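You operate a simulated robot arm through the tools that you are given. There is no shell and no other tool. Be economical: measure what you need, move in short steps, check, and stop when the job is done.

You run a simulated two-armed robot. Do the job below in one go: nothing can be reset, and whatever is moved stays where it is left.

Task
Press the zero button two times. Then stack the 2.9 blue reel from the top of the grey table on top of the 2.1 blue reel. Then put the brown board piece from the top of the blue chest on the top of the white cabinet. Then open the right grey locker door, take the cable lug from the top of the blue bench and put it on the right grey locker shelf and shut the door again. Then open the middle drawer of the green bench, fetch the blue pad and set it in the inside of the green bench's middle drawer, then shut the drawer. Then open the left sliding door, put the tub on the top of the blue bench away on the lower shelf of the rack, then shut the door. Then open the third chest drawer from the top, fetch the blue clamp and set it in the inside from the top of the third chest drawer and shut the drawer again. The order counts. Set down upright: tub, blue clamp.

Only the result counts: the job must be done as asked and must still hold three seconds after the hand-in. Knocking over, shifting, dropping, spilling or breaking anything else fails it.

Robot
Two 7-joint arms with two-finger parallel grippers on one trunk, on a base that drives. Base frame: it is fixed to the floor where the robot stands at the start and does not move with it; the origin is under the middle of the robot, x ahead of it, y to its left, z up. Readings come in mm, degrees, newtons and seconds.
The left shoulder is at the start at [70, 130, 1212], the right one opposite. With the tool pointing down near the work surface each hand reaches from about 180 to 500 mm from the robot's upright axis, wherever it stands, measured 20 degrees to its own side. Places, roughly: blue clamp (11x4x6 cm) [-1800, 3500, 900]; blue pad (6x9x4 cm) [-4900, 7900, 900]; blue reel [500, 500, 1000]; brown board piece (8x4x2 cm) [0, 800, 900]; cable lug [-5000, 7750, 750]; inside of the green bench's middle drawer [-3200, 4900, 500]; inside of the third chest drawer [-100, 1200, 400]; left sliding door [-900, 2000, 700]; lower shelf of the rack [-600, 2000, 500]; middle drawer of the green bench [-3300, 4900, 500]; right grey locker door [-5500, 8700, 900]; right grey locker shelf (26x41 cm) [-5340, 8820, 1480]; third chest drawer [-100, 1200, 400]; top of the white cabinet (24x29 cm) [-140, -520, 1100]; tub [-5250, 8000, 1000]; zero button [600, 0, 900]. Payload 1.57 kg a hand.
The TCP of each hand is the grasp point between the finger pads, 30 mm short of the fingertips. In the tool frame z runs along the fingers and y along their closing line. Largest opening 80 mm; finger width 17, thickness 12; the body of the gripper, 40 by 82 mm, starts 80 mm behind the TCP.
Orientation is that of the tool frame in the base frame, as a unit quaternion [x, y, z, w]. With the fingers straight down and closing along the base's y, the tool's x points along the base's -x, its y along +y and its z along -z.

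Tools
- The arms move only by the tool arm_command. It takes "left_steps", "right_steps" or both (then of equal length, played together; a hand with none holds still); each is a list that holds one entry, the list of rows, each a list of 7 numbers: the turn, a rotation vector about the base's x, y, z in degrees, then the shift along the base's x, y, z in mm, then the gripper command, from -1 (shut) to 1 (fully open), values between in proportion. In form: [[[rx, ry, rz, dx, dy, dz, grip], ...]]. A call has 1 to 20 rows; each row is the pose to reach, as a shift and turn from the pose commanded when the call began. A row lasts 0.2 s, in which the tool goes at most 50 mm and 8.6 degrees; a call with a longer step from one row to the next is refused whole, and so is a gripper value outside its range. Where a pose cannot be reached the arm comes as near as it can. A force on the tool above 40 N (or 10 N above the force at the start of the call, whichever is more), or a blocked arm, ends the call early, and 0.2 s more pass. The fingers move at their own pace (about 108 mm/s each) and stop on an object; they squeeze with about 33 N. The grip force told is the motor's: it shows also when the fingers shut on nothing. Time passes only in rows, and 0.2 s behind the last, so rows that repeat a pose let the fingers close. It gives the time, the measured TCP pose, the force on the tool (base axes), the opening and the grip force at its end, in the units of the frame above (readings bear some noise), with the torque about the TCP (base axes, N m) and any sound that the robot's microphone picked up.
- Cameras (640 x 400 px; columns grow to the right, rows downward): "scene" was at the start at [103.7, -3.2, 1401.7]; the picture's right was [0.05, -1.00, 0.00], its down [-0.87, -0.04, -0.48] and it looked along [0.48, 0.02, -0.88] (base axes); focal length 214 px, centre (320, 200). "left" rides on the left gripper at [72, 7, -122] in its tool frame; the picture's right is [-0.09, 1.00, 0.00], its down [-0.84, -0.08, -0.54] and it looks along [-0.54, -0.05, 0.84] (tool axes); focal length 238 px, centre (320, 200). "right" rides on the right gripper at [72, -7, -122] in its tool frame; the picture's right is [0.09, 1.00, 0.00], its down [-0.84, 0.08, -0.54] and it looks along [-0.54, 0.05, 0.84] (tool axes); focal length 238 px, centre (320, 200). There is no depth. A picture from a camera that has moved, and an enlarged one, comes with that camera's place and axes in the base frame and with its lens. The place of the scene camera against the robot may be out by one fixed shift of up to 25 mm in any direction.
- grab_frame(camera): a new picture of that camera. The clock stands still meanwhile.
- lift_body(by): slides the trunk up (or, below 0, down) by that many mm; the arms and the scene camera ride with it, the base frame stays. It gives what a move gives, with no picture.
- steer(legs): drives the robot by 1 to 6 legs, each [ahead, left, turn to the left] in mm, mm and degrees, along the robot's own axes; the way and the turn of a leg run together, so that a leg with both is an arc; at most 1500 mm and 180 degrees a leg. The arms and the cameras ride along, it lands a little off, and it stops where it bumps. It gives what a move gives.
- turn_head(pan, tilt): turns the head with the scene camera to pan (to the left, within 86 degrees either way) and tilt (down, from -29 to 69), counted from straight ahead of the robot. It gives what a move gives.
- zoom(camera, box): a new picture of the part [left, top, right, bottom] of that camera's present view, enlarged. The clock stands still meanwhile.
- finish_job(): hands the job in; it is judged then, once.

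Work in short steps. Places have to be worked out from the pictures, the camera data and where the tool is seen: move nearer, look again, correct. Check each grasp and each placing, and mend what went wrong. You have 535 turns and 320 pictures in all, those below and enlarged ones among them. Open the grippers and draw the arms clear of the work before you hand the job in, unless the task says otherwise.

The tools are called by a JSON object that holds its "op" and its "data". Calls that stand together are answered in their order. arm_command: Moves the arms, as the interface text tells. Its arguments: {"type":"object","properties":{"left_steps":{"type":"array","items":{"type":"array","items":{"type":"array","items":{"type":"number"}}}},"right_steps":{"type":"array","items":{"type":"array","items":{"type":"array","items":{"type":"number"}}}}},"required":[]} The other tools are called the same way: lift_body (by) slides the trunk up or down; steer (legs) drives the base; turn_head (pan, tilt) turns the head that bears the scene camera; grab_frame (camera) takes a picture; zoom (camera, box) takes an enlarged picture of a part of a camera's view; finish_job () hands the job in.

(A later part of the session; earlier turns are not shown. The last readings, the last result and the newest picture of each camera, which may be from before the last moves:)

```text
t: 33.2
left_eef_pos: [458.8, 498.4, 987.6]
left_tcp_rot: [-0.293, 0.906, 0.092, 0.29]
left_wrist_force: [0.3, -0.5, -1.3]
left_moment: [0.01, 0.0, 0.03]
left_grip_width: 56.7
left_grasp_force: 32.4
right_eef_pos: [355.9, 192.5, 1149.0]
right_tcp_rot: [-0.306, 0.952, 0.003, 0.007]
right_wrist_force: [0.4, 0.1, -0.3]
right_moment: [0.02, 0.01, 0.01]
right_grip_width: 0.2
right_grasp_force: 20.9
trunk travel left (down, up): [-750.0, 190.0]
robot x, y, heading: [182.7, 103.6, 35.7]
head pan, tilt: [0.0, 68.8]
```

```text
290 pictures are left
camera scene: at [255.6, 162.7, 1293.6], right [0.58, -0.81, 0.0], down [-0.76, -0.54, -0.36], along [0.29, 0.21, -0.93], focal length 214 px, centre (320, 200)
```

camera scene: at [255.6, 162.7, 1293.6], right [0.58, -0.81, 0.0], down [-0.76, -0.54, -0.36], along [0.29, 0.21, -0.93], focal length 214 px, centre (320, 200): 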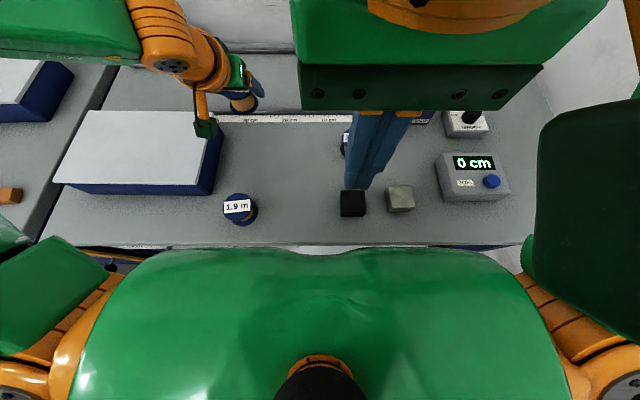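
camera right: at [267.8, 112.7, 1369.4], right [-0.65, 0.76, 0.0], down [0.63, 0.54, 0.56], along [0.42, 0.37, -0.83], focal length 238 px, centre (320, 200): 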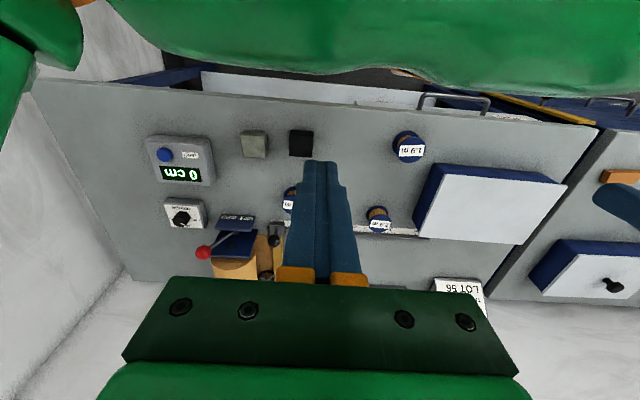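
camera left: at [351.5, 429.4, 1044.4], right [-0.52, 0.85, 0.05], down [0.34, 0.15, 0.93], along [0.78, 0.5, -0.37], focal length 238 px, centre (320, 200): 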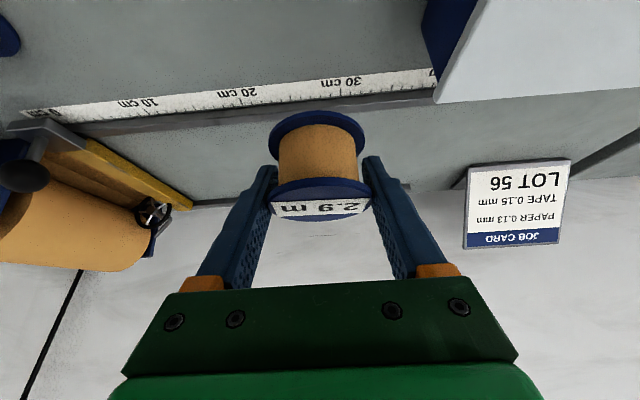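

The reel is lifted and level. Reel 2.1 is at about [545, 278]; I move the right hand 170 mm to the right out of the way, raise the left hand, then drive 80 mm right.

{"op": "arm_command", "data": {"right_steps": [[[0, 0, 0, 25, -35, 0, -1], [0, 0, 0, 50, -70, 0, -1], [0, 0, 0, 75, -105, 0, -1], [0, 0, 0, 100, -140, 0, -1], [0, 0, 0, 100, -140, 0, -1]]]}}

{"op": "steer", "data": {"legs": [[0, -80, 0]]}}

{"op": "grab_frame", "data": {"camera": "left"}}

{"op": "grab_frame", "data": {"camera": "scene"}}

```text
t: 34.4
left_eef_pos: [461.3, 499.2, 985.5]
left_tcp_rot: [-0.292, 0.906, 0.092, 0.291]
left_wrist_force: [-0.2, 0.2, -0.7]
left_moment: [-0.01, -0.03, -0.01]
left_grip_width: 56.7
left_grasp_force: 33.0
right_eef_pos: [455.0, 57.6, 1142.5]
right_tcp_rot: [-0.306, 0.952, 0.002, 0.007]
right_wrist_force: [-0.5, -0.3, -0.6]
right_moment: [-0.01, -0.01, 0.02]
right_grip_width: 0.0
right_grasp_force: 21.4
right hand out of reach, approached as far as the arm can: row 4, 5
trunk travel left (down, up): [-750.0, 190.0]
robot x, y, heading: [183.6, 110.8, 35.9]
head pan, tilt: [0.0, 68.8]
```

```text
t: 35.5
left_eef_pos: [504.4, 437.8, 985.8]
left_tcp_rot: [-0.292, 0.907, 0.09, 0.291]
left_wrist_force: [-0.2, 0.8, -0.4]
left_moment: [-0.03, -0.01, -0.02]
left_grip_width: 56.9
left_grasp_force: 33.2
right_eef_pos: [498.2, -4.1, 1143.8]
right_tcp_rot: [-0.306, 0.952, 0.001, 0.007]
right_wrist_force: [0.6, 0.0, 0.2]
right_moment: [-0.02, -0.02, 0.01]
right_grip_width: 0.0
right_grasp_force: 21.7
trunk travel left (down, up): [-750.0, 190.0]
robot x, y, heading: [225.2, 38.2, 35.8]
head pan, tilt: [0.0, 68.8]
```

```text
289 pictures are left
camera left: at [395.7, 368.1, 1043.5], right [-0.52, 0.85, 0.05], down [0.34, 0.16, 0.93], along [0.78, 0.5, -0.37], focal length 238 px, centre (320, 200)
```

left: 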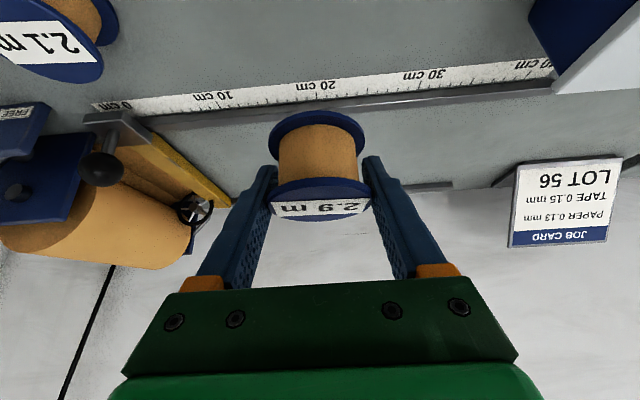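

```text
288 pictures are left
camera scene: at [299.2, 102.1, 1293.6], right [0.58, -0.81, 0.0], down [-0.76, -0.55, -0.36], along [0.3, 0.21, -0.93], focal length 214 px, centre (320, 200)
```

scene: 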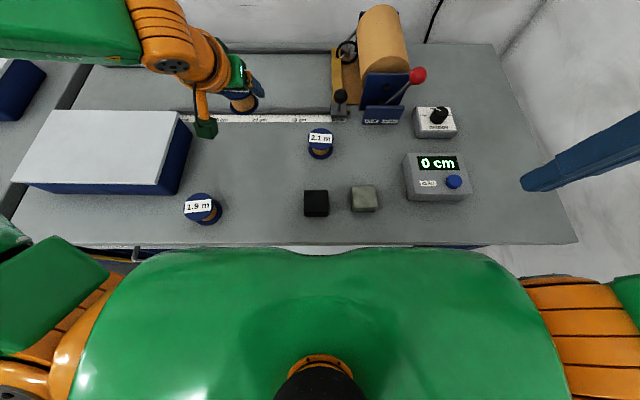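

Reel 2.1 is clearly visible at about [550, 282] by the scene camera. I bring the held reel most of the way over and look again.

{"op": "arm_command", "data": {"left_steps": [[[0, 0, 0, 12, -36, 15, -1], [0, 0, 0, 24, -72, 25, -1], [0, 0, 0, 30, -110, 25, -1], [0, 0, 0, 30, -130, 25, -1], [0, 0, 0, 30, -130, 25, -1]]]}}

{"op": "grab_frame", "data": {"camera": "left"}}

{"op": "zoom", "data": {"camera": "scene", "box": [200, 30, 440, 180]}}

```text
t: 36.7
left_eef_pos: [500.9, 340.4, 1002.0]
left_tcp_rot: [-0.292, 0.907, 0.093, 0.29]
left_wrist_force: [0.2, -0.1, 0.0]
left_moment: [0.0, -0.01, -0.01]
left_grip_width: 56.4
left_grasp_force: 32.9
left hand out of reach, approached as far as the arm can: row 2, 3, 4, 5
right_eef_pos: [500.7, -6.6, 1143.6]
right_tcp_rot: [-0.306, 0.952, 0.001, 0.007]
right_wrist_force: [0.4, -0.2, 0.5]
right_moment: [-0.01, 0.03, -0.01]
right_grip_width: 0.0
right_grasp_force: 21.9
trunk travel left (down, up): [-750.0, 190.0]
robot x, y, heading: [228.8, 41.8, 36.0]
head pan, tilt: [0.0, 68.8]
```

```text
287 pictures are left
camera left: at [393.0, 272.2, 1059.3], right [-0.52, 0.85, 0.05], down [0.34, 0.15, 0.93], along [0.78, 0.5, -0.37], focal length 238 px, centre (320, 200)
```

left: 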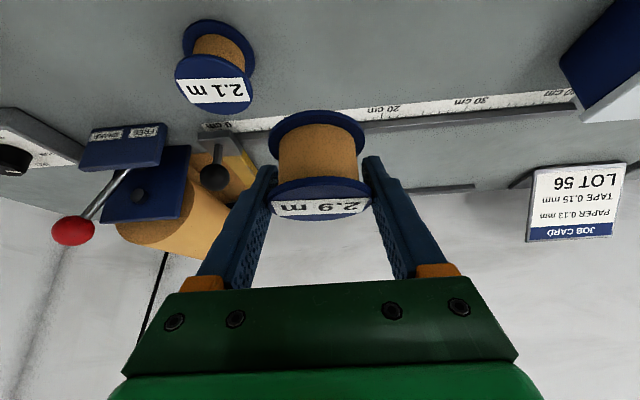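

```text
2.67 times, centred on (320, 105) of scene
camera zoom: at [302.3, 99.0, 1293.6], right [0.58, -0.81, 0.0], down [-0.76, -0.54, -0.36], along [0.29, 0.21, -0.93], focal length 572 px, centre (320, 453)
```

zoom: 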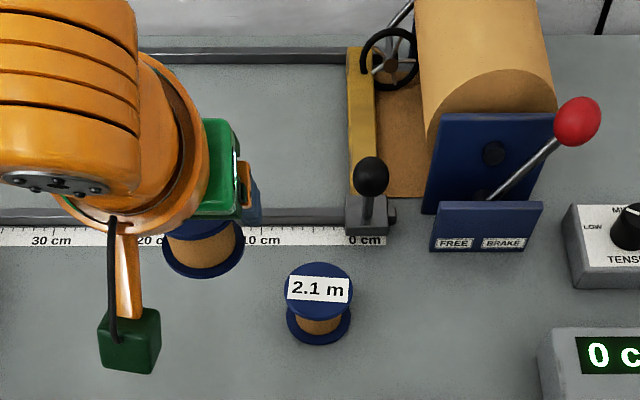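

The left arm can't cross any further, so I need about 60 mm more to the right. I check the right elbow's gap to the wall first.

{"op": "turn_head", "data": {"pan": -75, "tilt": 50}}

{"op": "grab_frame", "data": {"camera": "scene"}}

```text
t: 38.2
left_eef_pos: [501.4, 340.9, 1002.5]
left_tcp_rot: [-0.292, 0.907, 0.092, 0.29]
left_wrist_force: [0.5, -0.1, -0.9]
left_moment: [-0.02, 0.01, 0.01]
left_grip_width: 56.8
left_grasp_force: 33.2
right_eef_pos: [499.1, -7.1, 1143.1]
right_tcp_rot: [-0.306, 0.952, 0.003, 0.007]
right_wrist_force: [0.5, 0.3, 0.1]
right_moment: [0.01, 0.0, 0.0]
right_grip_width: 0.3
right_grasp_force: 21.2
trunk travel left (down, up): [-750.0, 190.0]
robot x, y, heading: [228.0, 43.2, 35.7]
head pan, tilt: [-75.0, 50.0]
```

```text
285 pictures are left
camera scene: at [316.1, 17.1, 1315.6], right [-0.63, -0.77, 0.0], down [-0.59, 0.48, -0.64], along [0.5, -0.41, -0.77], focal length 214 px, centre (320, 200)
```

scene: 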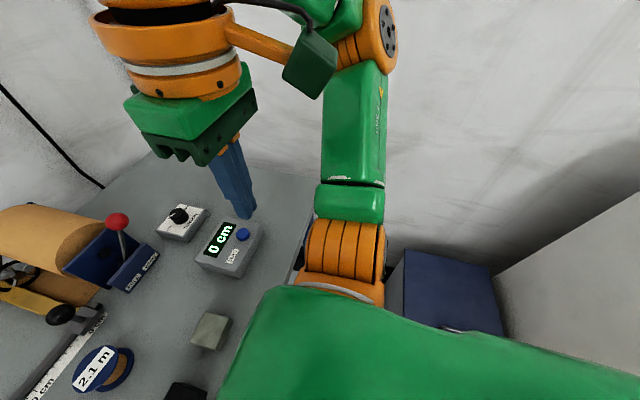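

The right elbow has clearance to the wall, so I drive 55 mm right.

{"op": "steer", "data": {"legs": [[0, -55, 0]]}}

{"op": "turn_head", "data": {"pan": 0, "tilt": 69}}

{"op": "grab_frame", "data": {"camera": "left"}}

```text
t: 39.1
left_eef_pos: [529.0, 300.8, 1000.9]
left_tcp_rot: [-0.293, 0.906, 0.089, 0.292]
left_wrist_force: [-0.4, 0.1, -0.4]
left_moment: [0.01, -0.05, -0.02]
left_grip_width: 56.9
left_grasp_force: 33.1
right_eef_pos: [528.0, -47.0, 1144.1]
right_tcp_rot: [-0.306, 0.952, 0.0, 0.008]
right_wrist_force: [-0.7, -0.1, -0.4]
right_moment: [-0.02, -0.04, 0.0]
right_grip_width: 0.2
right_grasp_force: 21.4
trunk travel left (down, up): [-750.0, 190.0]
robot x, y, heading: [260.0, -2.3, 35.9]
head pan, tilt: [-75.0, 50.0]
```

```text
t: 40.6
left_eef_pos: [532.2, 295.7, 1002.9]
left_tcp_rot: [-0.293, 0.906, 0.093, 0.29]
left_wrist_force: [0.0, -0.1, -1.0]
left_moment: [-0.01, 0.05, 0.0]
left_grip_width: 56.8
left_grasp_force: 33.1
right_eef_pos: [532.2, -50.8, 1143.1]
right_tcp_rot: [-0.306, 0.952, 0.002, 0.006]
right_wrist_force: [0.1, 0.1, -0.5]
right_moment: [0.0, -0.04, 0.03]
right_grip_width: 0.0
right_grasp_force: 21.2
trunk travel left (down, up): [-750.0, 190.0]
robot x, y, heading: [260.3, 1.7, 35.9]
head pan, tilt: [0.0, 68.8]
```

```text
284 pictures are left
camera left: at [424.4, 227.9, 1059.5], right [-0.52, 0.85, 0.05], down [0.34, 0.15, 0.93], along [0.78, 0.5, -0.37], focal length 238 px, centre (320, 200)
```

left: 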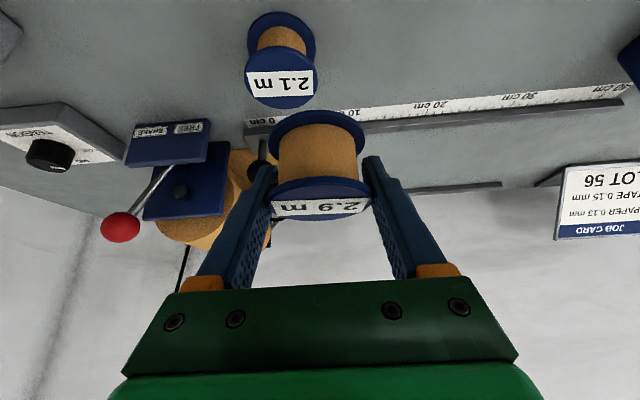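

Reel 2.1 is 27 mm in x and -13 mm in y from the held reel, but that is at the edge of the crossed left arm. I back up 50 mm and turn 20° right, which brings it into the left arm's good range.

{"op": "steer", "data": {"legs": [[-50, 0, 0], [0, 0, -20]]}}

{"op": "grab_frame", "data": {"camera": "left"}}

{"op": "grab_frame", "data": {"camera": "scene"}}

```text
t: 42.6
left_eef_pos: [577.2, 156.1, 1001.8]
left_tcp_rot: [-0.131, 0.943, 0.04, 0.302]
left_wrist_force: [-0.8, 0.2, -1.4]
left_moment: [0.0, -0.01, 0.02]
left_grip_width: 56.3
left_grasp_force: 32.6
right_eef_pos: [457.6, -170.8, 1142.6]
right_tcp_rot: [-0.136, 0.991, 0.002, 0.007]
right_wrist_force: [-0.7, 0.2, -0.2]
right_moment: [-0.03, 0.0, 0.0]
right_grip_width: 0.2
right_grasp_force: 21.3
trunk travel left (down, up): [-750.0, 190.0]
robot x, y, heading: [218.3, -30.8, 15.7]
head pan, tilt: [0.0, 68.8]
```

```text
283 pictures are left
camera left: at [452.2, 129.2, 1059.3], right [-0.2, 0.98, 0.05], down [0.37, 0.03, 0.93], along [0.91, 0.2, -0.37], focal length 238 px, centre (320, 200)
```

left: 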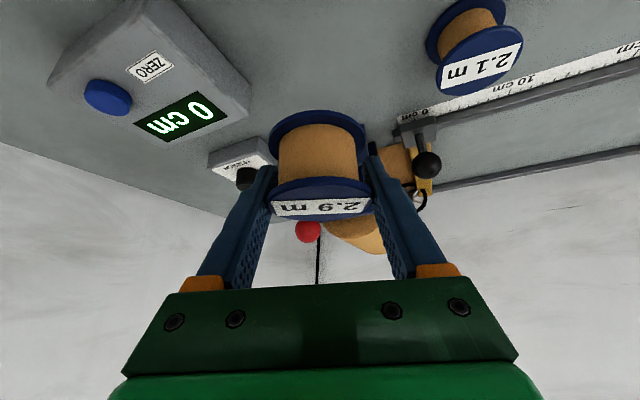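

```text
282 pictures are left
camera scene: at [309.2, -7.2, 1293.6], right [0.27, -0.96, 0.0], down [-0.9, -0.25, -0.36], along [0.35, 0.1, -0.93], focal length 214 px, centre (320, 200)
```

scene: 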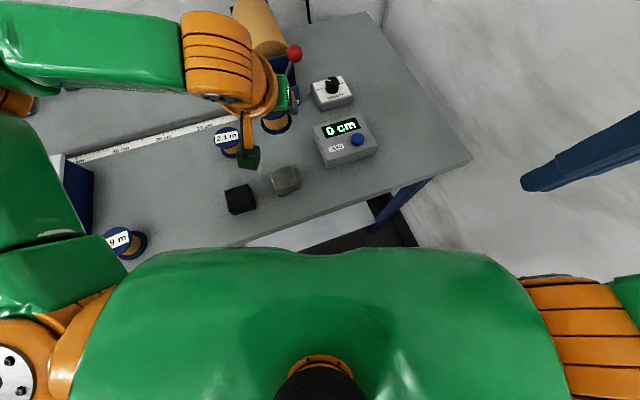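

Next I bring the held reel back leftward over reel 2.1, at the same height, and look.

{"op": "arm_command", "data": {"left_steps": [[[0, 0, 0, -20, 15, 10, -1], [0, 0, 0, -22, 55, 10, -1], [0, 0, 0, -22, 95, 10, -1], [0, 0, 0, -22, 118, 5, -1], [0, 0, 0, -22, 118, 5, -1]]]}}

{"op": "grab_frame", "data": {"camera": "left"}}

{"op": "zoom", "data": {"camera": "scene", "box": [120, 50, 360, 200]}}

```text
t: 43.8
left_eef_pos: [555.9, 273.7, 1007.7]
left_tcp_rot: [-0.13, 0.943, 0.041, 0.302]
left_wrist_force: [-0.3, 0.1, -1.0]
left_moment: [0.0, -0.03, 0.01]
left_grip_width: 56.6
left_grasp_force: 32.7
right_eef_pos: [457.7, -171.7, 1143.6]
right_tcp_rot: [-0.136, 0.991, 0.0, 0.007]
right_wrist_force: [0.3, -0.2, -0.2]
right_moment: [0.03, 0.01, 0.02]
right_grip_width: 0.1
right_grasp_force: 21.4
trunk travel left (down, up): [-750.0, 190.0]
robot x, y, heading: [222.0, -29.5, 15.8]
head pan, tilt: [0.0, 68.8]
```

```text
281 pictures are left
camera left: at [430.1, 246.9, 1064.2], right [-0.2, 0.98, 0.05], down [0.37, 0.03, 0.93], along [0.91, 0.2, -0.37], focal length 238 px, centre (320, 200)
```

left: 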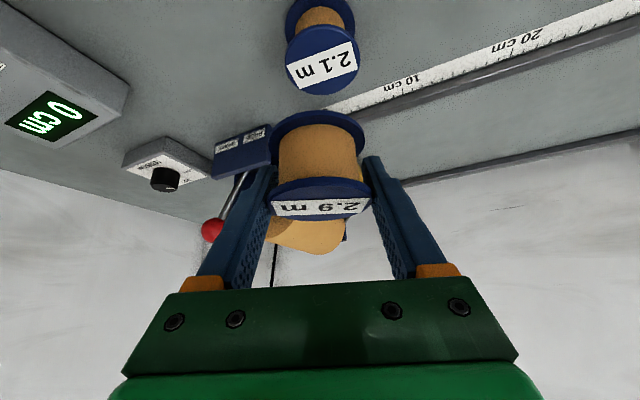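

```text
2.67 times, centred on (240, 125) of scene
camera zoom: at [308.9, -8.2, 1293.6], right [0.27, -0.96, 0.0], down [-0.9, -0.25, -0.36], along [0.35, 0.1, -0.93], focal length 572 px, centre (533, 400)
```

zoom: 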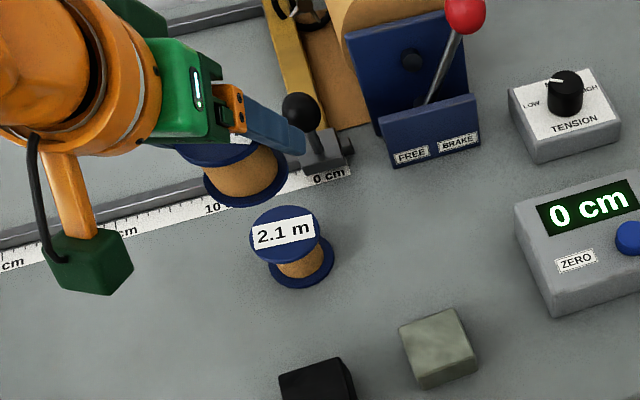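

Both the hand camera and the scene camera say the held reel must shift about (4, 6) mm to be over reel 2.1. I apply this and lower 45 mm.

{"op": "arm_command", "data": {"left_steps": [[[0, 0, 0, 4, 6, -10, -1], [0, 0, 0, 4, 6, -30, -1], [0, 0, 0, 4, 6, -50, -1], [0, 0, 0, 4, 6, -50, -1]]]}}

{"op": "grab_frame", "data": {"camera": "left"}}

{"op": "zoom", "data": {"camera": "scene", "box": [160, 80, 320, 180]}}

```text
t: 44.8
left_eef_pos: [559.4, 280.1, 956.4]
left_tcp_rot: [-0.13, 0.943, 0.04, 0.302]
left_wrist_force: [0.2, -0.4, -0.3]
left_moment: [0.02, 0.01, 0.0]
left_grip_width: 56.8
left_grasp_force: 32.3
right_eef_pos: [457.4, -170.0, 1143.0]
right_tcp_rot: [-0.136, 0.991, 0.001, 0.006]
right_wrist_force: [-0.1, 1.3, 0.1]
right_moment: [0.01, 0.02, 0.01]
right_grip_width: 0.0
right_grasp_force: 20.8
trunk travel left (down, up): [-750.0, 190.0]
robot x, y, heading: [216.3, -31.0, 15.6]
head pan, tilt: [0.0, 68.8]
```

```text
279 pictures are left
camera left: at [433.2, 253.2, 1014.7], right [-0.2, 0.98, 0.05], down [0.37, 0.03, 0.93], along [0.91, 0.2, -0.37], focal length 238 px, centre (320, 200)
```

left: 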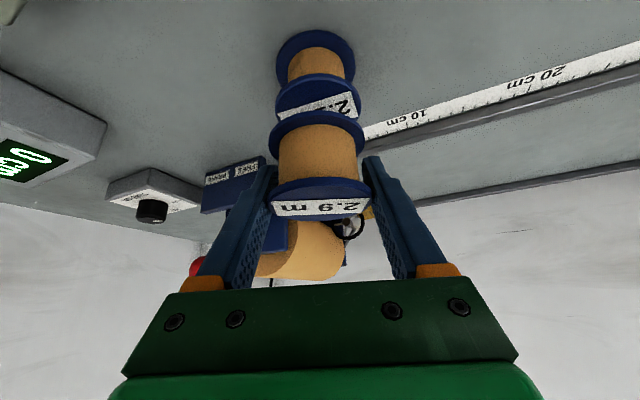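

```text
4.00 times, centred on (240, 130) of scene
camera zoom: at [308.7, -7.9, 1293.6], right [0.27, -0.96, 0.0], down [-0.9, -0.25, -0.36], along [0.35, 0.1, -0.93], focal length 858 px, centre (640, 480)
```

zoom: 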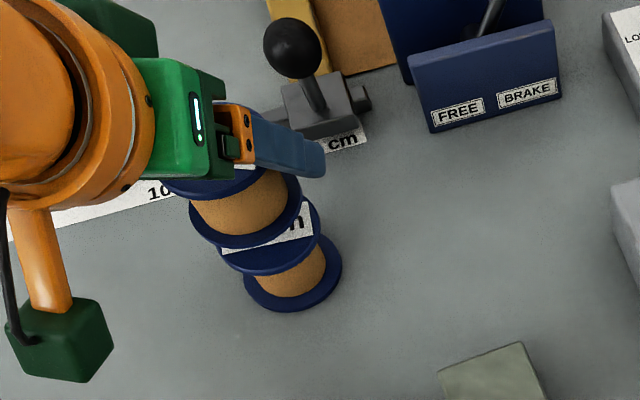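

The reels line up laterally, with roughly 25 mm of gap left. I lower 18 mm with a 2 mm forward tweak and recheck.

{"op": "arm_command", "data": {"left_steps": [[[0, 0, 0, 2, 1, -8, -1], [0, 0, 0, 2, 1, -16, -1], [0, 0, 0, 2, 1, -18, -1], [0, 0, 0, 2, 1, -18, -1]]]}}

{"op": "zoom", "data": {"camera": "left", "box": [220, 20, 420, 240]}}

{"op": "zoom", "data": {"camera": "scene", "box": [160, 80, 320, 180]}}

```text
t: 45.8
left_eef_pos: [561.8, 280.2, 938.8]
left_tcp_rot: [-0.13, 0.943, 0.04, 0.302]
left_wrist_force: [-0.9, -0.1, -0.3]
left_moment: [0.0, -0.02, 0.02]
left_grip_width: 56.7
left_grasp_force: 33.3
right_eef_pos: [457.7, -171.5, 1143.8]
right_tcp_rot: [-0.135, 0.991, 0.001, 0.007]
right_wrist_force: [-0.4, -1.0, -0.4]
right_moment: [0.02, 0.0, -0.02]
right_grip_width: 0.0
right_grasp_force: 21.6
trunk travel left (down, up): [-750.0, 190.0]
robot x, y, heading: [219.9, -33.2, 15.8]
head pan, tilt: [0.0, 68.8]
```

```text
1.82 times, centred on (320, 130) of left
camera zoom: at [435.6, 253.9, 996.7], right [-0.2, 0.98, 0.05], down [0.37, 0.03, 0.93], along [0.91, 0.2, -0.37], focal length 433 px, centre (320, 327)
```

zoom: 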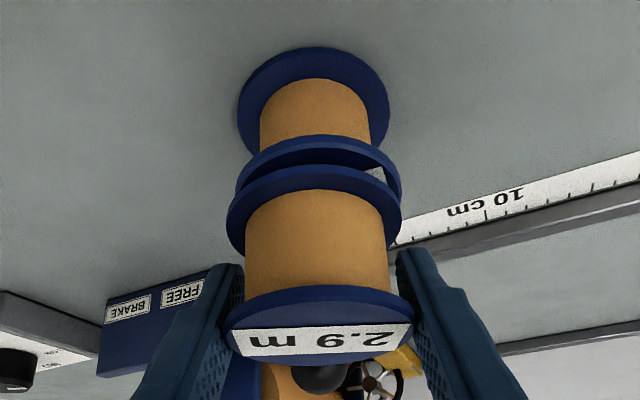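

```text
4.00 times, centred on (240, 130) of scene
camera zoom: at [308.9, -7.9, 1293.6], right [0.27, -0.96, 0.0], down [-0.9, -0.25, -0.36], along [0.35, 0.1, -0.93], focal length 858 px, centre (640, 480)
```

zoom: 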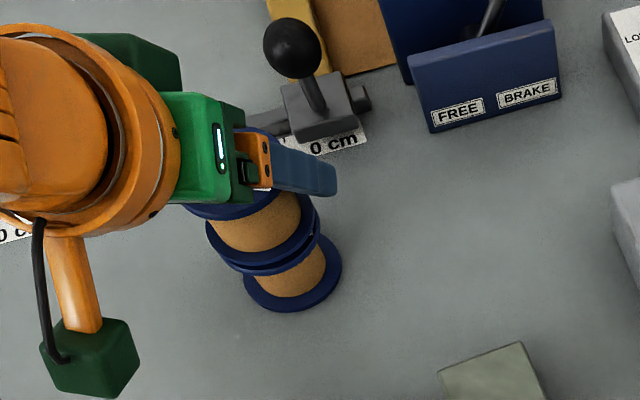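

The gap is down to a few mm and the flanges line up within 2 mm. I lower gently until contact.

{"op": "arm_command", "data": {"left_steps": [[[0, 0, 0, 0, 1.5, -3, -1], [0, 0, 0, 0, 1.5, -5, -1], [0, 0, 0, 0, 1.5, -7, -1], [0, 0, 0, 0, 1.5, -7, -1]]]}}

{"op": "zoom", "data": {"camera": "left", "box": [220, 20, 420, 240]}}

```text
t: 46.8
left_eef_pos: [561.4, 281.6, 932.3]
left_tcp_rot: [-0.13, 0.944, 0.04, 0.302]
left_wrist_force: [-0.3, -1.1, -0.1]
left_moment: [0.02, 0.01, -0.05]
left_grip_width: 56.6
left_grasp_force: 33.0
right_eef_pos: [457.2, -171.0, 1142.3]
right_tcp_rot: [-0.136, 0.991, 0.001, 0.007]
right_wrist_force: [0.1, 0.2, 0.5]
right_moment: [-0.01, 0.01, -0.01]
right_grip_width: 0.0
right_grasp_force: 21.4
trunk travel left (down, up): [-750.0, 190.0]
robot x, y, heading: [215.6, -29.6, 15.7]
head pan, tilt: [0.0, 68.8]
```

```text
1.82 times, centred on (320, 130) of left
camera zoom: at [435.9, 255.0, 989.4], right [-0.2, 0.98, 0.05], down [0.37, 0.03, 0.93], along [0.91, 0.2, -0.37], focal length 433 px, centre (320, 327)
```

zoom: 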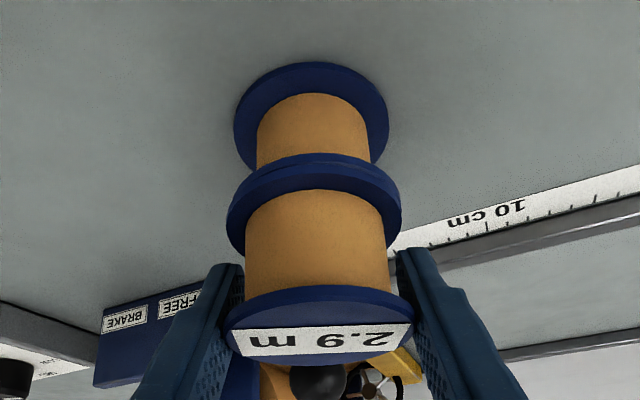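

No load yet and the gap is almost closed. I lower 1 mm at a time.

{"op": "arm_command", "data": {"left_steps": [[[0, 0, 0, 0, 0, -1, -1], [0, 0, 0, 0, 0, -2, -1], [0, 0, 0, 0, 0, -2.5, -1]]]}}

```text
t: 47.6
left_eef_pos: [562.1, 281.2, 932.0]
left_tcp_rot: [-0.13, 0.943, 0.041, 0.305]
left_wrist_force: [2.9, 2.3, 13.7]
left_moment: [0.11, -0.2, -0.01]
left_grip_width: 56.5
left_grasp_force: 33.5
right_eef_pos: [455.0, -172.3, 1144.2]
right_tcp_rot: [-0.136, 0.991, 0.0, 0.008]
right_wrist_force: [-0.4, -0.6, 0.0]
right_moment: [0.0, -0.01, 0.04]
right_grip_width: 0.1
right_grasp_force: 21.1
trunk travel left (down, up): [-750.0, 190.0]
robot x, y, heading: [220.9, -32.5, 15.6]
head pan, tilt: [0.0, 68.8]
```

Contact at about 14 N. I ease off slightly and open the fingers gradually, then rise straight up.

{"op": "arm_command", "data": {"left_steps": [[[0, 0, 0, 0, 0, 1, -1], [0, 0, 0, 0, 0, 1, 0.5], [0, 0, 0, 0, 0, 1, 0.7], [0, 0, 0, 0, 0, 1, 1], [0, 0, 0, 0, 0, 1, 1]]]}}

{"op": "zoom", "data": {"camera": "left", "box": [200, 0, 440, 240]}}

```text
t: 48.8
left_eef_pos: [562.1, 281.7, 930.8]
left_tcp_rot: [-0.131, 0.943, 0.04, 0.302]
left_wrist_force: [-0.1, 0.2, 0.0]
left_moment: [-0.01, 0.02, -0.01]
left_grip_width: 79.8
left_grasp_force: 0.0
right_eef_pos: [458.2, -170.3, 1143.7]
right_tcp_rot: [-0.135, 0.991, 0.001, 0.008]
right_wrist_force: [-0.6, 0.6, 0.1]
right_moment: [0.01, 0.06, 0.0]
right_grip_width: 0.2
right_grasp_force: 21.8
trunk travel left (down, up): [-750.0, 190.0]
robot x, y, heading: [219.4, -31.6, 16.0]
head pan, tilt: [0.0, 68.8]
```

```text
1.67 times, centred on (320, 120) of left
camera zoom: at [435.7, 255.3, 987.8], right [-0.2, 0.98, 0.05], down [0.37, 0.03, 0.93], along [0.91, 0.2, -0.37], focal length 397 px, centre (320, 333)
```

zoom: 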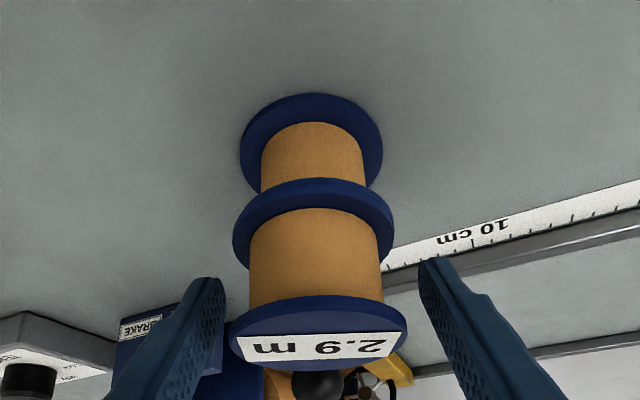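

Reel 2.9 now stands squarely on reel 2.1. I raise the left hand straight up and draw it back.

{"op": "arm_command", "data": {"left_steps": [[[0, 0, 0, 0, 0, 20, 1], [0, 0, 0, 0, 0, 60, 1], [0, 0, 0, 0, 0, 100, 1], [0, 0, 0, 0, 0, 140, 1], [0, 0, 0, -40, -10, 160, 1], [-2.3, 8.3, 0, -85, -20, 170, 1], [-4.6, 16.6, 0, -130, -30, 170, 1], [-7, 25, 0, -170, -40, 170, 1], [-9.4, 33.5, 0, -210, -50, 170, 1], [-9.4, 33.5, 0, -210, -50, 170, 1]]]}}

{"op": "grab_frame", "data": {"camera": "scene"}}

```text
refused: row 8 steps farther than a row can; nothing moved
```

```text
273 pictures are left
camera scene: at [308.7, -8.0, 1293.6], right [0.27, -0.96, 0.0], down [-0.9, -0.25, -0.36], along [0.35, 0.1, -0.93], focal length 214 px, centre (320, 200)
```

scene: 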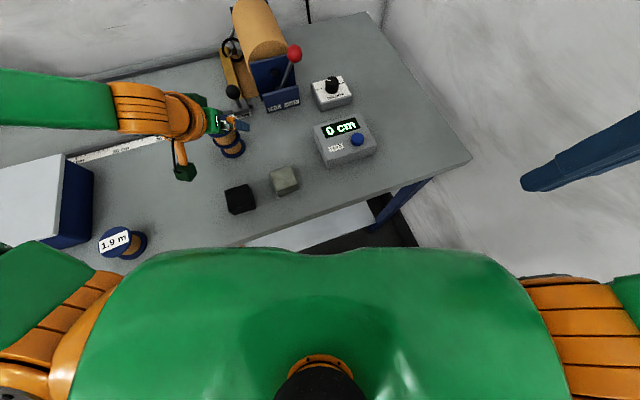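

A row turned too far. I do it with smaller turns.

{"op": "arm_command", "data": {"left_steps": [[[0, 0, 0, 0, 0, 20, 1], [0, 0, 0, 0, 0, 60, 1], [0, 0, 0, 0, 0, 100, 1], [0, 0, 0, 0, 0, 140, 1], [-1.9, 6.7, 0, -35, -10, 160, 1], [-3.8, 13.4, 0, -70, -20, 170, 1], [-5.7, 20.2, 0, -105, -30, 170, 1], [-7.6, 26.9, 0, -140, -40, 170, 1], [-9.4, 33.7, 0, -180, -50, 170, 1], [-9.4, 33.7, 0, -210, -60, 170, 1], [-9.4, 33.7, 0, -210, -60, 170, 1]]]}}

{"op": "grab_frame", "data": {"camera": "scene"}}

{"op": "grab_frame", "data": {"camera": "left"}}

```text
t: 51.2
left_eef_pos: [351.6, 221.9, 1100.2]
left_tcp_rot: [-0.136, 0.991, 0.0, 0.004]
left_wrist_force: [-0.4, -0.1, -0.7]
left_moment: [0.01, 0.03, -0.01]
left_grip_width: 79.7
left_grasp_force: 0.1
right_eef_pos: [458.1, -171.8, 1143.7]
right_tcp_rot: [-0.136, 0.991, 0.001, 0.007]
right_wrist_force: [-0.2, -0.3, -0.4]
right_moment: [0.0, 0.0, 0.02]
right_grip_width: 0.2
right_grasp_force: 21.5
trunk travel left (down, up): [-750.0, 190.0]
robot x, y, heading: [219.3, -31.7, 15.7]
head pan, tilt: [0.0, 68.8]
```

```text
272 pictures are left
camera scene: at [309.1, -8.1, 1293.6], right [0.27, -0.96, 0.0], down [-0.9, -0.25, -0.36], along [0.35, 0.1, -0.93], focal length 214 px, centre (320, 200)
```

scene: 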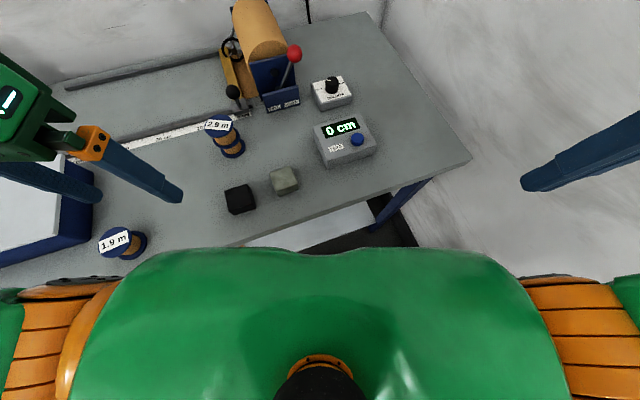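

```text
271 pictures are left
camera left: at [280.3, 209.7, 1221.7], right [-0.18, 0.98, 0.0], down [0.82, 0.15, 0.55], along [0.54, 0.1, -0.84], focal length 238 px, centre (320, 200)
```

left: 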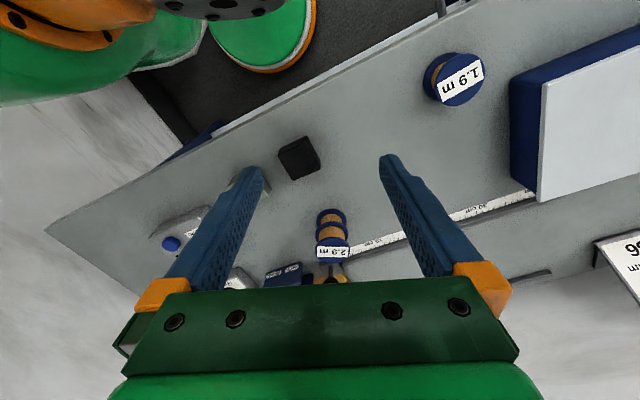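

The stack stands well. Next is the brown board on the blue chest, at roughly [9, 804]; I raise the trunk, back off, face the furniture row again, and slide left.

{"op": "lift_body", "data": {"by": 100}}

{"op": "steer", "data": {"legs": [[-80, 0, 0], [0, 0, 20], [0, 350, 0]]}}

{"op": "turn_head", "data": {"pan": 20, "tilt": 50}}

{"op": "grab_frame", "data": {"camera": "scene"}}

{"op": "grab_frame", "data": {"camera": "left"}}

```text
t: 52.5
left_eef_pos: [351.2, 222.0, 1200.4]
left_tcp_rot: [-0.136, 0.991, -0.001, 0.005]
left_wrist_force: [-0.2, 0.3, 0.0]
left_moment: [-0.02, -0.02, -0.02]
left_grip_width: 79.8
left_grasp_force: 0.0
right_eef_pos: [456.6, -170.6, 1242.1]
right_tcp_rot: [-0.136, 0.991, 0.001, 0.007]
right_wrist_force: [0.2, 0.5, -0.8]
right_moment: [0.0, 0.0, 0.02]
right_grip_width: 0.0
right_grasp_force: 20.9
trunk travel left (down, up): [-850.0, 90.0]
robot x, y, heading: [216.2, -28.3, 15.6]
head pan, tilt: [0.0, 68.8]
```

```text
t: 53.8
left_eef_pos: [268.0, 207.8, 1202.4]
left_tcp_rot: [-0.155, 0.988, 0.002, 0.007]
left_wrist_force: [-0.4, 0.2, -0.2]
left_moment: [0.02, -0.06, 0.03]
left_grip_width: 79.8
left_grasp_force: 0.0
right_eef_pos: [387.4, -179.8, 1244.7]
right_tcp_rot: [-0.154, 0.988, 0.003, 0.01]
right_wrist_force: [-0.4, -0.1, -0.6]
right_moment: [0.02, -0.05, 0.0]
right_grip_width: 0.0
right_grasp_force: 21.8
trunk travel left (down, up): [-850.0, 90.0]
robot x, y, heading: [148.7, -47.0, 17.7]
head pan, tilt: [0.0, 68.8]
stopped in leg 2: the robot was blocked; the commanded pose is now the measured one
```

```text
t: 54.6
left_eef_pos: [272.4, 211.6, 1200.5]
left_tcp_rot: [-0.154, 0.988, -0.001, 0.004]
left_wrist_force: [-0.1, -0.3, -0.3]
left_moment: [-0.03, 0.01, -0.01]
left_grip_width: 80.1
left_grasp_force: 0.0
right_eef_pos: [391.5, -176.7, 1243.3]
right_tcp_rot: [-0.153, 0.988, 0.002, 0.007]
right_wrist_force: [-0.1, -1.0, -0.4]
right_moment: [-0.03, 0.0, 0.04]
right_grip_width: 0.0
right_grasp_force: 21.1
trunk travel left (down, up): [-850.0, 90.0]
robot x, y, heading: [152.0, -46.9, 17.9]
head pan, tilt: [20.0, 50.0]
```

```text
270 pictures are left
camera scene: at [245.9, 10.4, 1415.5], right [0.61, -0.79, 0.0], down [-0.61, -0.47, -0.64], along [0.51, 0.39, -0.77], focal length 214 px, centre (320, 200)
```

scene: 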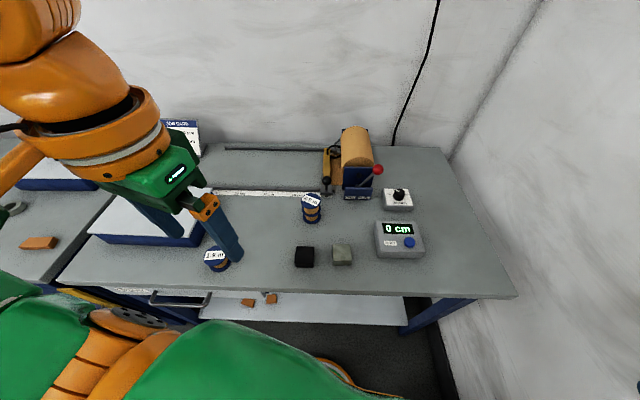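

```text
269 pictures are left
camera left: at [202.1, 196.5, 1321.5], right [-0.22, 0.98, 0.0], down [0.82, 0.18, 0.55], along [0.54, 0.12, -0.84], focal length 238 px, centre (320, 200)
```

left: 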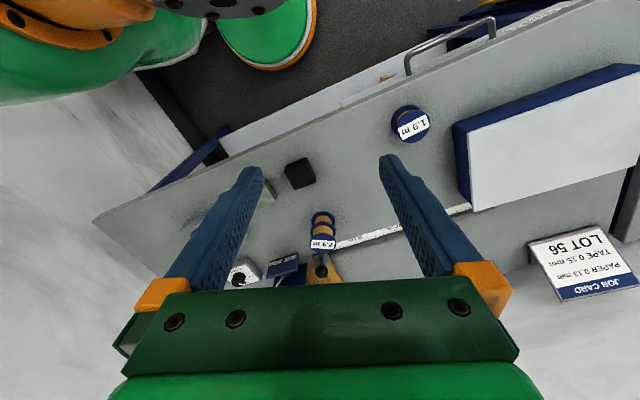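

The turn was blocked by something, probably the right elbow at the wall. I look to the right.

{"op": "turn_head", "data": {"pan": -80, "tilt": 40}}

{"op": "grab_frame", "data": {"camera": "scene"}}

```text
t: 56.4
left_eef_pos: [272.6, 210.2, 1201.0]
left_tcp_rot: [-0.155, 0.988, 0.0, 0.004]
left_wrist_force: [-0.6, 0.0, -0.9]
left_moment: [0.01, 0.02, -0.02]
left_grip_width: 79.8
left_grasp_force: 0.0
right_eef_pos: [392.0, -179.1, 1244.0]
right_tcp_rot: [-0.153, 0.988, 0.001, 0.007]
right_wrist_force: [1.0, -0.3, -0.7]
right_moment: [0.02, 0.02, 0.01]
right_grip_width: 0.0
right_grasp_force: 21.4
trunk travel left (down, up): [-850.0, 90.0]
robot x, y, heading: [153.3, -42.0, 17.7]
head pan, tilt: [-80.0, 40.0]
```

```text
268 pictures are left
camera scene: at [224.2, -112.8, 1429.8], right [-0.88, -0.47, 0.0], down [-0.3, 0.57, -0.77], along [0.36, -0.68, -0.64], focal length 214 px, centre (320, 200)
```

scene: 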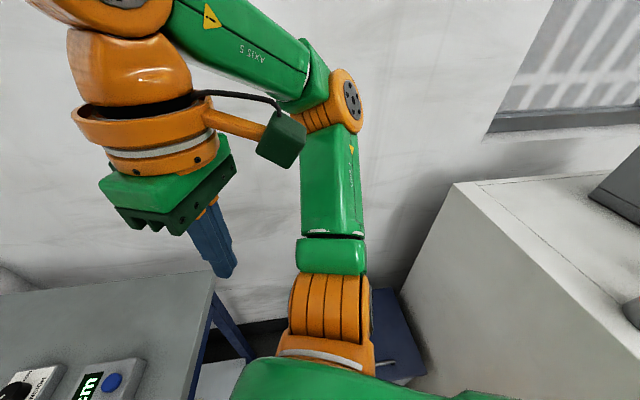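

The elbow looks near the wall. I slide 120 mm left and slightly back, then try the turn again.

{"op": "steer", "data": {"legs": [[-20, 120, 0], [0, 0, 18]]}}

```text
t: 58.6
left_eef_pos: [130.7, 343.8, 1201.1]
left_tcp_rot: [-0.308, 0.951, 0.0, 0.004]
left_wrist_force: [-0.4, 0.6, 0.5]
left_moment: [0.01, -0.02, -0.01]
left_grip_width: 79.9
left_grasp_force: 0.1
right_eef_pos: [365.6, 11.9, 1244.1]
right_tcp_rot: [-0.307, 0.952, 0.002, 0.007]
right_wrist_force: [0.8, -0.3, 0.8]
right_moment: [0.02, 0.0, -0.03]
right_grip_width: 0.0
right_grasp_force: 21.0
trunk travel left (down, up): [-850.0, 90.0]
robot x, y, heading: [94.3, 61.7, 35.9]
head pan, tilt: [-80.0, 40.0]
```

The turn worked. I look left along the furniture before sliding.

{"op": "turn_head", "data": {"pan": 45, "tilt": 35}}

{"op": "grab_frame", "data": {"camera": "scene"}}

```text
t: 60.7
left_eef_pos: [130.8, 344.3, 1200.2]
left_tcp_rot: [-0.309, 0.951, 0.0, 0.005]
left_wrist_force: [-0.8, 1.4, -0.1]
left_moment: [-0.04, 0.01, -0.03]
left_grip_width: 80.1
left_grasp_force: 0.1
right_eef_pos: [366.5, 13.4, 1243.6]
right_tcp_rot: [-0.308, 0.951, 0.003, 0.006]
right_wrist_force: [-0.2, -0.1, -0.6]
right_moment: [0.01, 0.01, -0.01]
right_grip_width: 0.1
right_grasp_force: 21.8
trunk travel left (down, up): [-850.0, 90.0]
robot x, y, heading: [90.9, 62.3, 36.1]
head pan, tilt: [45.0, 35.0]
```

```text
267 pictures are left
camera scene: at [135.7, 172.1, 1437.3], right [0.99, -0.16, 0.0], down [-0.09, -0.57, -0.82], along [0.13, 0.81, -0.57], focal length 214 px, centre (320, 200)
```

scene: 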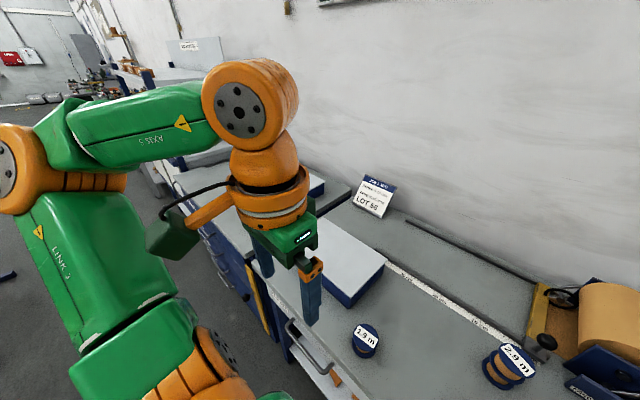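

The floor to my left is clear. I slide 450 mm left.

{"op": "steer", "data": {"legs": [[-30, 450, 0]]}}

{"op": "grab_frame", "data": {"camera": "left"}}

{"op": "grab_frame", "data": {"camera": "right"}}

```text
t: 63.4
left_eef_pos: [-153.5, 688.0, 1201.9]
left_tcp_rot: [-0.309, 0.951, 0.001, 0.004]
left_wrist_force: [0.5, -0.2, -0.2]
left_moment: [0.01, -0.01, -0.03]
left_grip_width: 79.9
left_grasp_force: 0.1
right_eef_pos: [80.7, 355.0, 1242.9]
right_tcp_rot: [-0.307, 0.952, 0.003, 0.007]
right_wrist_force: [-0.3, -0.3, -0.2]
right_moment: [-0.02, 0.04, -0.01]
right_grip_width: 0.0
right_grasp_force: 21.1
trunk travel left (down, up): [-850.0, 90.0]
robot x, y, heading: [-198.2, 407.9, 36.0]
head pan, tilt: [45.0, 35.0]
```

```text
266 pictures are left
camera left: at [-216.4, 650.8, 1322.1], right [-0.51, 0.86, 0.0], down [0.72, 0.43, 0.55], along [0.47, 0.28, -0.84], focal length 238 px, centre (320, 200)
```

left: 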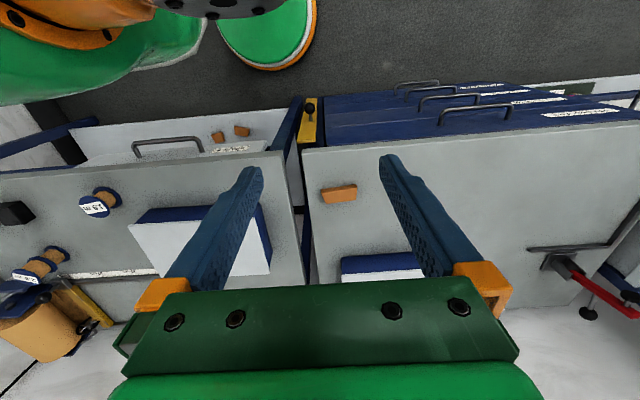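

```text
265 pictures are left
camera right: at [25.1, 306.6, 1363.5], right [-0.66, 0.75, 0.0], down [0.63, 0.55, 0.55], along [0.42, 0.36, -0.83], focal length 238 px, centre (320, 200)
```

right: 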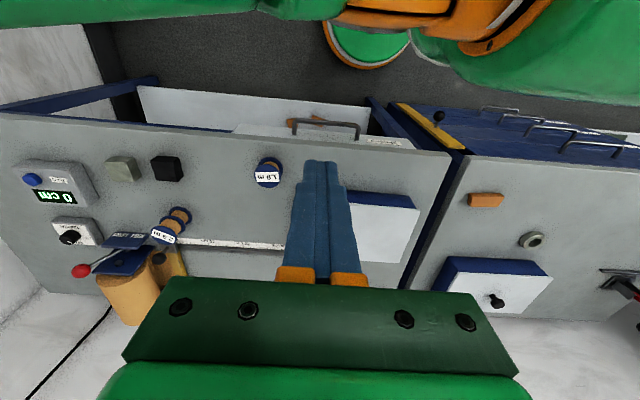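

Board at about [2, 830], top near z 870; its long side runs at about 140°, so I must turn the gripper about -76°. I drive 60 mm ahead and bring the left hand above it while turning.

{"op": "steer", "data": {"legs": [[60, 0, 0]]}}

{"op": "arm_command", "data": {"left_steps": [[[0, 0, -8, 10, 12, 0, 1], [0, 0, -16, 20, 25, 0, 1], [0, 0, -24, 30, 37, 0, 1], [0, 0, -32, 45, 50, -20, 1], [0, 0, -40, 60, 62, -40, 1], [0, 0, -48, 75, 75, -60, 1], [0, 0, -56, 90, 87, -80, 1], [0, 0, -64, 100, 98, -110, 1], [0, 0, -72, 106, 107, -150, 1], [0, 0, -76, 106, 107, -190, 1], [0, 0, -76, 106, 107, -220, 1], [0, 0, -76, 106, 107, -220, 1]]]}}

{"op": "grab_frame", "data": {"camera": "left"}}

```text
t: 64.4
left_eef_pos: [-113.9, 718.0, 1202.0]
left_tcp_rot: [-0.309, 0.951, 0.001, 0.008]
left_wrist_force: [-1.1, -0.2, 1.0]
left_moment: [0.04, -0.05, 0.01]
left_grip_width: 80.1
left_grasp_force: 0.0
right_eef_pos: [119.6, 387.2, 1245.6]
right_tcp_rot: [-0.307, 0.952, 0.004, 0.01]
right_wrist_force: [-0.9, 0.4, 0.8]
right_moment: [0.06, -0.06, -0.04]
right_grip_width: 0.0
right_grasp_force: 21.1
trunk travel left (down, up): [-850.0, 90.0]
robot x, y, heading: [-141.2, 441.4, 35.9]
head pan, tilt: [45.0, 35.0]
```

```text
t: 67.0
left_eef_pos: [-36.2, 757.4, 927.1]
left_tcp_rot: [0.34, 0.94, 0.008, 0.007]
left_wrist_force: [-0.2, 0.6, -1.4]
left_moment: [-0.03, -0.01, 0.02]
left_grip_width: 80.0
left_grasp_force: 0.0
left hand out of reach, approached as far as the arm can: row 7, 8, 9, 10, 11, 12
right_eef_pos: [127.7, 392.0, 1242.9]
right_tcp_rot: [-0.307, 0.952, 0.001, 0.006]
right_wrist_force: [-0.6, -0.9, -0.2]
right_moment: [0.01, -0.01, -0.01]
right_grip_width: 0.0
right_grasp_force: 21.4
trunk travel left (down, up): [-850.0, 90.0]
robot x, y, heading: [-145.8, 440.7, 35.9]
head pan, tilt: [45.0, 35.0]
```

```text
264 pictures are left
camera left: at [-89.1, 808.5, 1049.0], right [0.71, 0.71, 0.02], down [0.58, -0.6, 0.55], along [0.4, -0.38, -0.84], focal length 238 px, centre (320, 200)
```

left: 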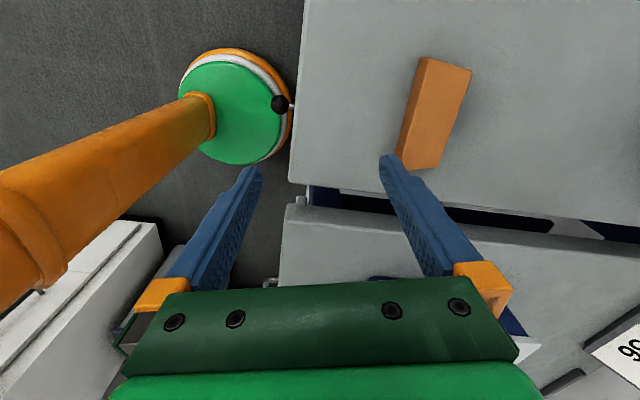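

With the hand turned that way the left arm can't reach. Edges in this view put the long side at about 122°, so a +86° turn would also fit; I rise and turn the other way round.

{"op": "arm_command", "data": {"left_steps": [[[0, 0, 8.2, 0, -10, 20, 1], [0, 0, 16.4, 0, -20, 50, 1], [0, 0, 24.6, 0, -30, 80, 1], [0, 0, 32.8, 0, -30, 100, 1], [0, 0, 41, 0, -30, 100, 1], [0, 0, 49.2, 0, -30, 100, 1], [0, 0, 57.4, 0, -30, 100, 1], [0, 0, 65.6, 0, -30, 100, 1], [0, 0, 73.8, 0, -30, 100, 1], [0, 0, 82, 0, -30, 100, 1], [0, 0, 90.2, 0, -30, 100, 1], [0, 0, 98.4, 0, -30, 100, 1], [0, 0, 106.6, 0, -30, 100, 1], [0, 0, 114.8, 0, -30, 100, 1], [0, 0, 123, 0, -30, 100, 1], [0, 0, 131.2, 0, -30, 100, 1], [0, 0, 139.4, 0, -30, 100, 1], [0, 0, 147.6, 0, -30, 100, 1], [0, 0, 155.8, 0, -30, 100, 1], [0, 0, 164, 0, -30, 100, 1]]]}}

{"op": "grab_frame", "data": {"camera": "left"}}

```text
t: 71.2
left_eef_pos: [-35.6, 723.8, 1025.7]
left_tcp_rot: [0.884, -0.468, -0.003, -0.003]
left_wrist_force: [-0.2, 0.1, 0.2]
left_moment: [-0.02, 0.01, 0.02]
left_grip_width: 80.1
left_grasp_force: 0.1
right_eef_pos: [128.2, 392.4, 1242.6]
right_tcp_rot: [-0.307, 0.952, 0.003, 0.007]
right_wrist_force: [-0.1, 0.1, 0.3]
right_moment: [-0.01, -0.01, 0.0]
right_grip_width: 0.0
right_grasp_force: 21.0
trunk travel left (down, up): [-850.0, 90.0]
robot x, y, heading: [-142.9, 442.4, 36.0]
head pan, tilt: [45.0, 35.0]
```

```text
263 pictures are left
camera left: at [0.4, 661.3, 1147.9], right [-0.88, -0.48, 0.0], down [-0.4, 0.73, 0.55], along [-0.27, 0.48, -0.84], focal length 238 px, centre (320, 200)
```

left: 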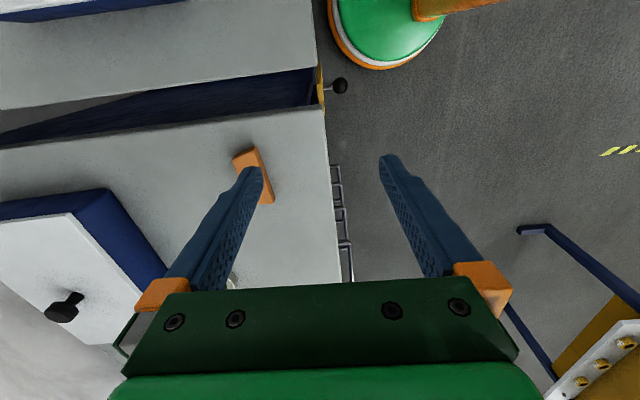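

Edge directions disagree between views, so I zoom on the board.

{"op": "zoom", "data": {"camera": "left", "box": [200, 125, 320, 225]}}

{"op": "zoom", "data": {"camera": "right", "box": [400, 80, 640, 240]}}

```text
4.00 times, centred on (260, 175) of left
camera zoom: at [0.4, 661.3, 1147.9], right [-0.88, -0.48, 0.0], down [-0.4, 0.73, 0.55], along [-0.27, 0.48, -0.84], focal length 953 px, centre (560, 300)
```

zoom: 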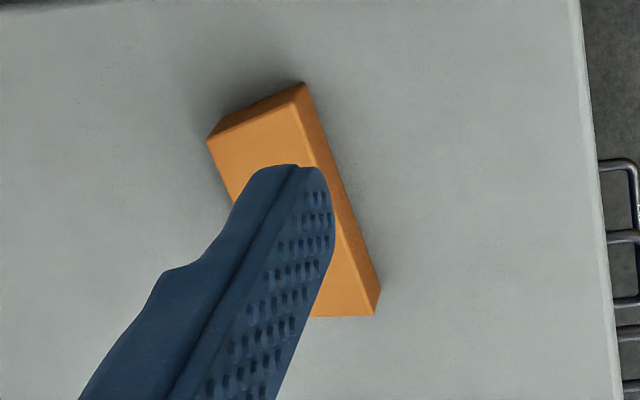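

```text
2.50 times, centred on (520, 160) of right
camera zoom: at [72.2, 343.5, 1363.9], right [-0.66, 0.75, 0.0], down [0.63, 0.55, 0.55], along [0.42, 0.36, -0.83], focal length 596 px, centre (-180, 300)
```

zoom: 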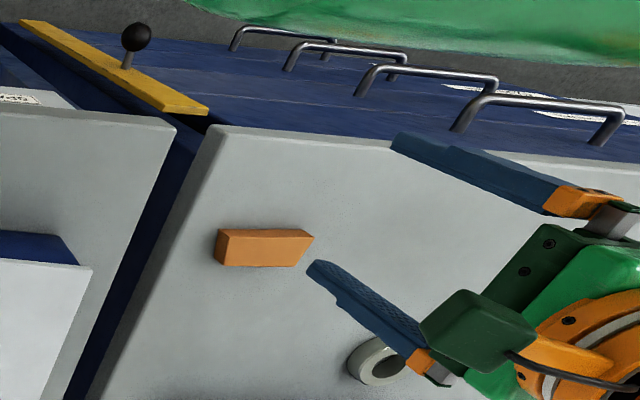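

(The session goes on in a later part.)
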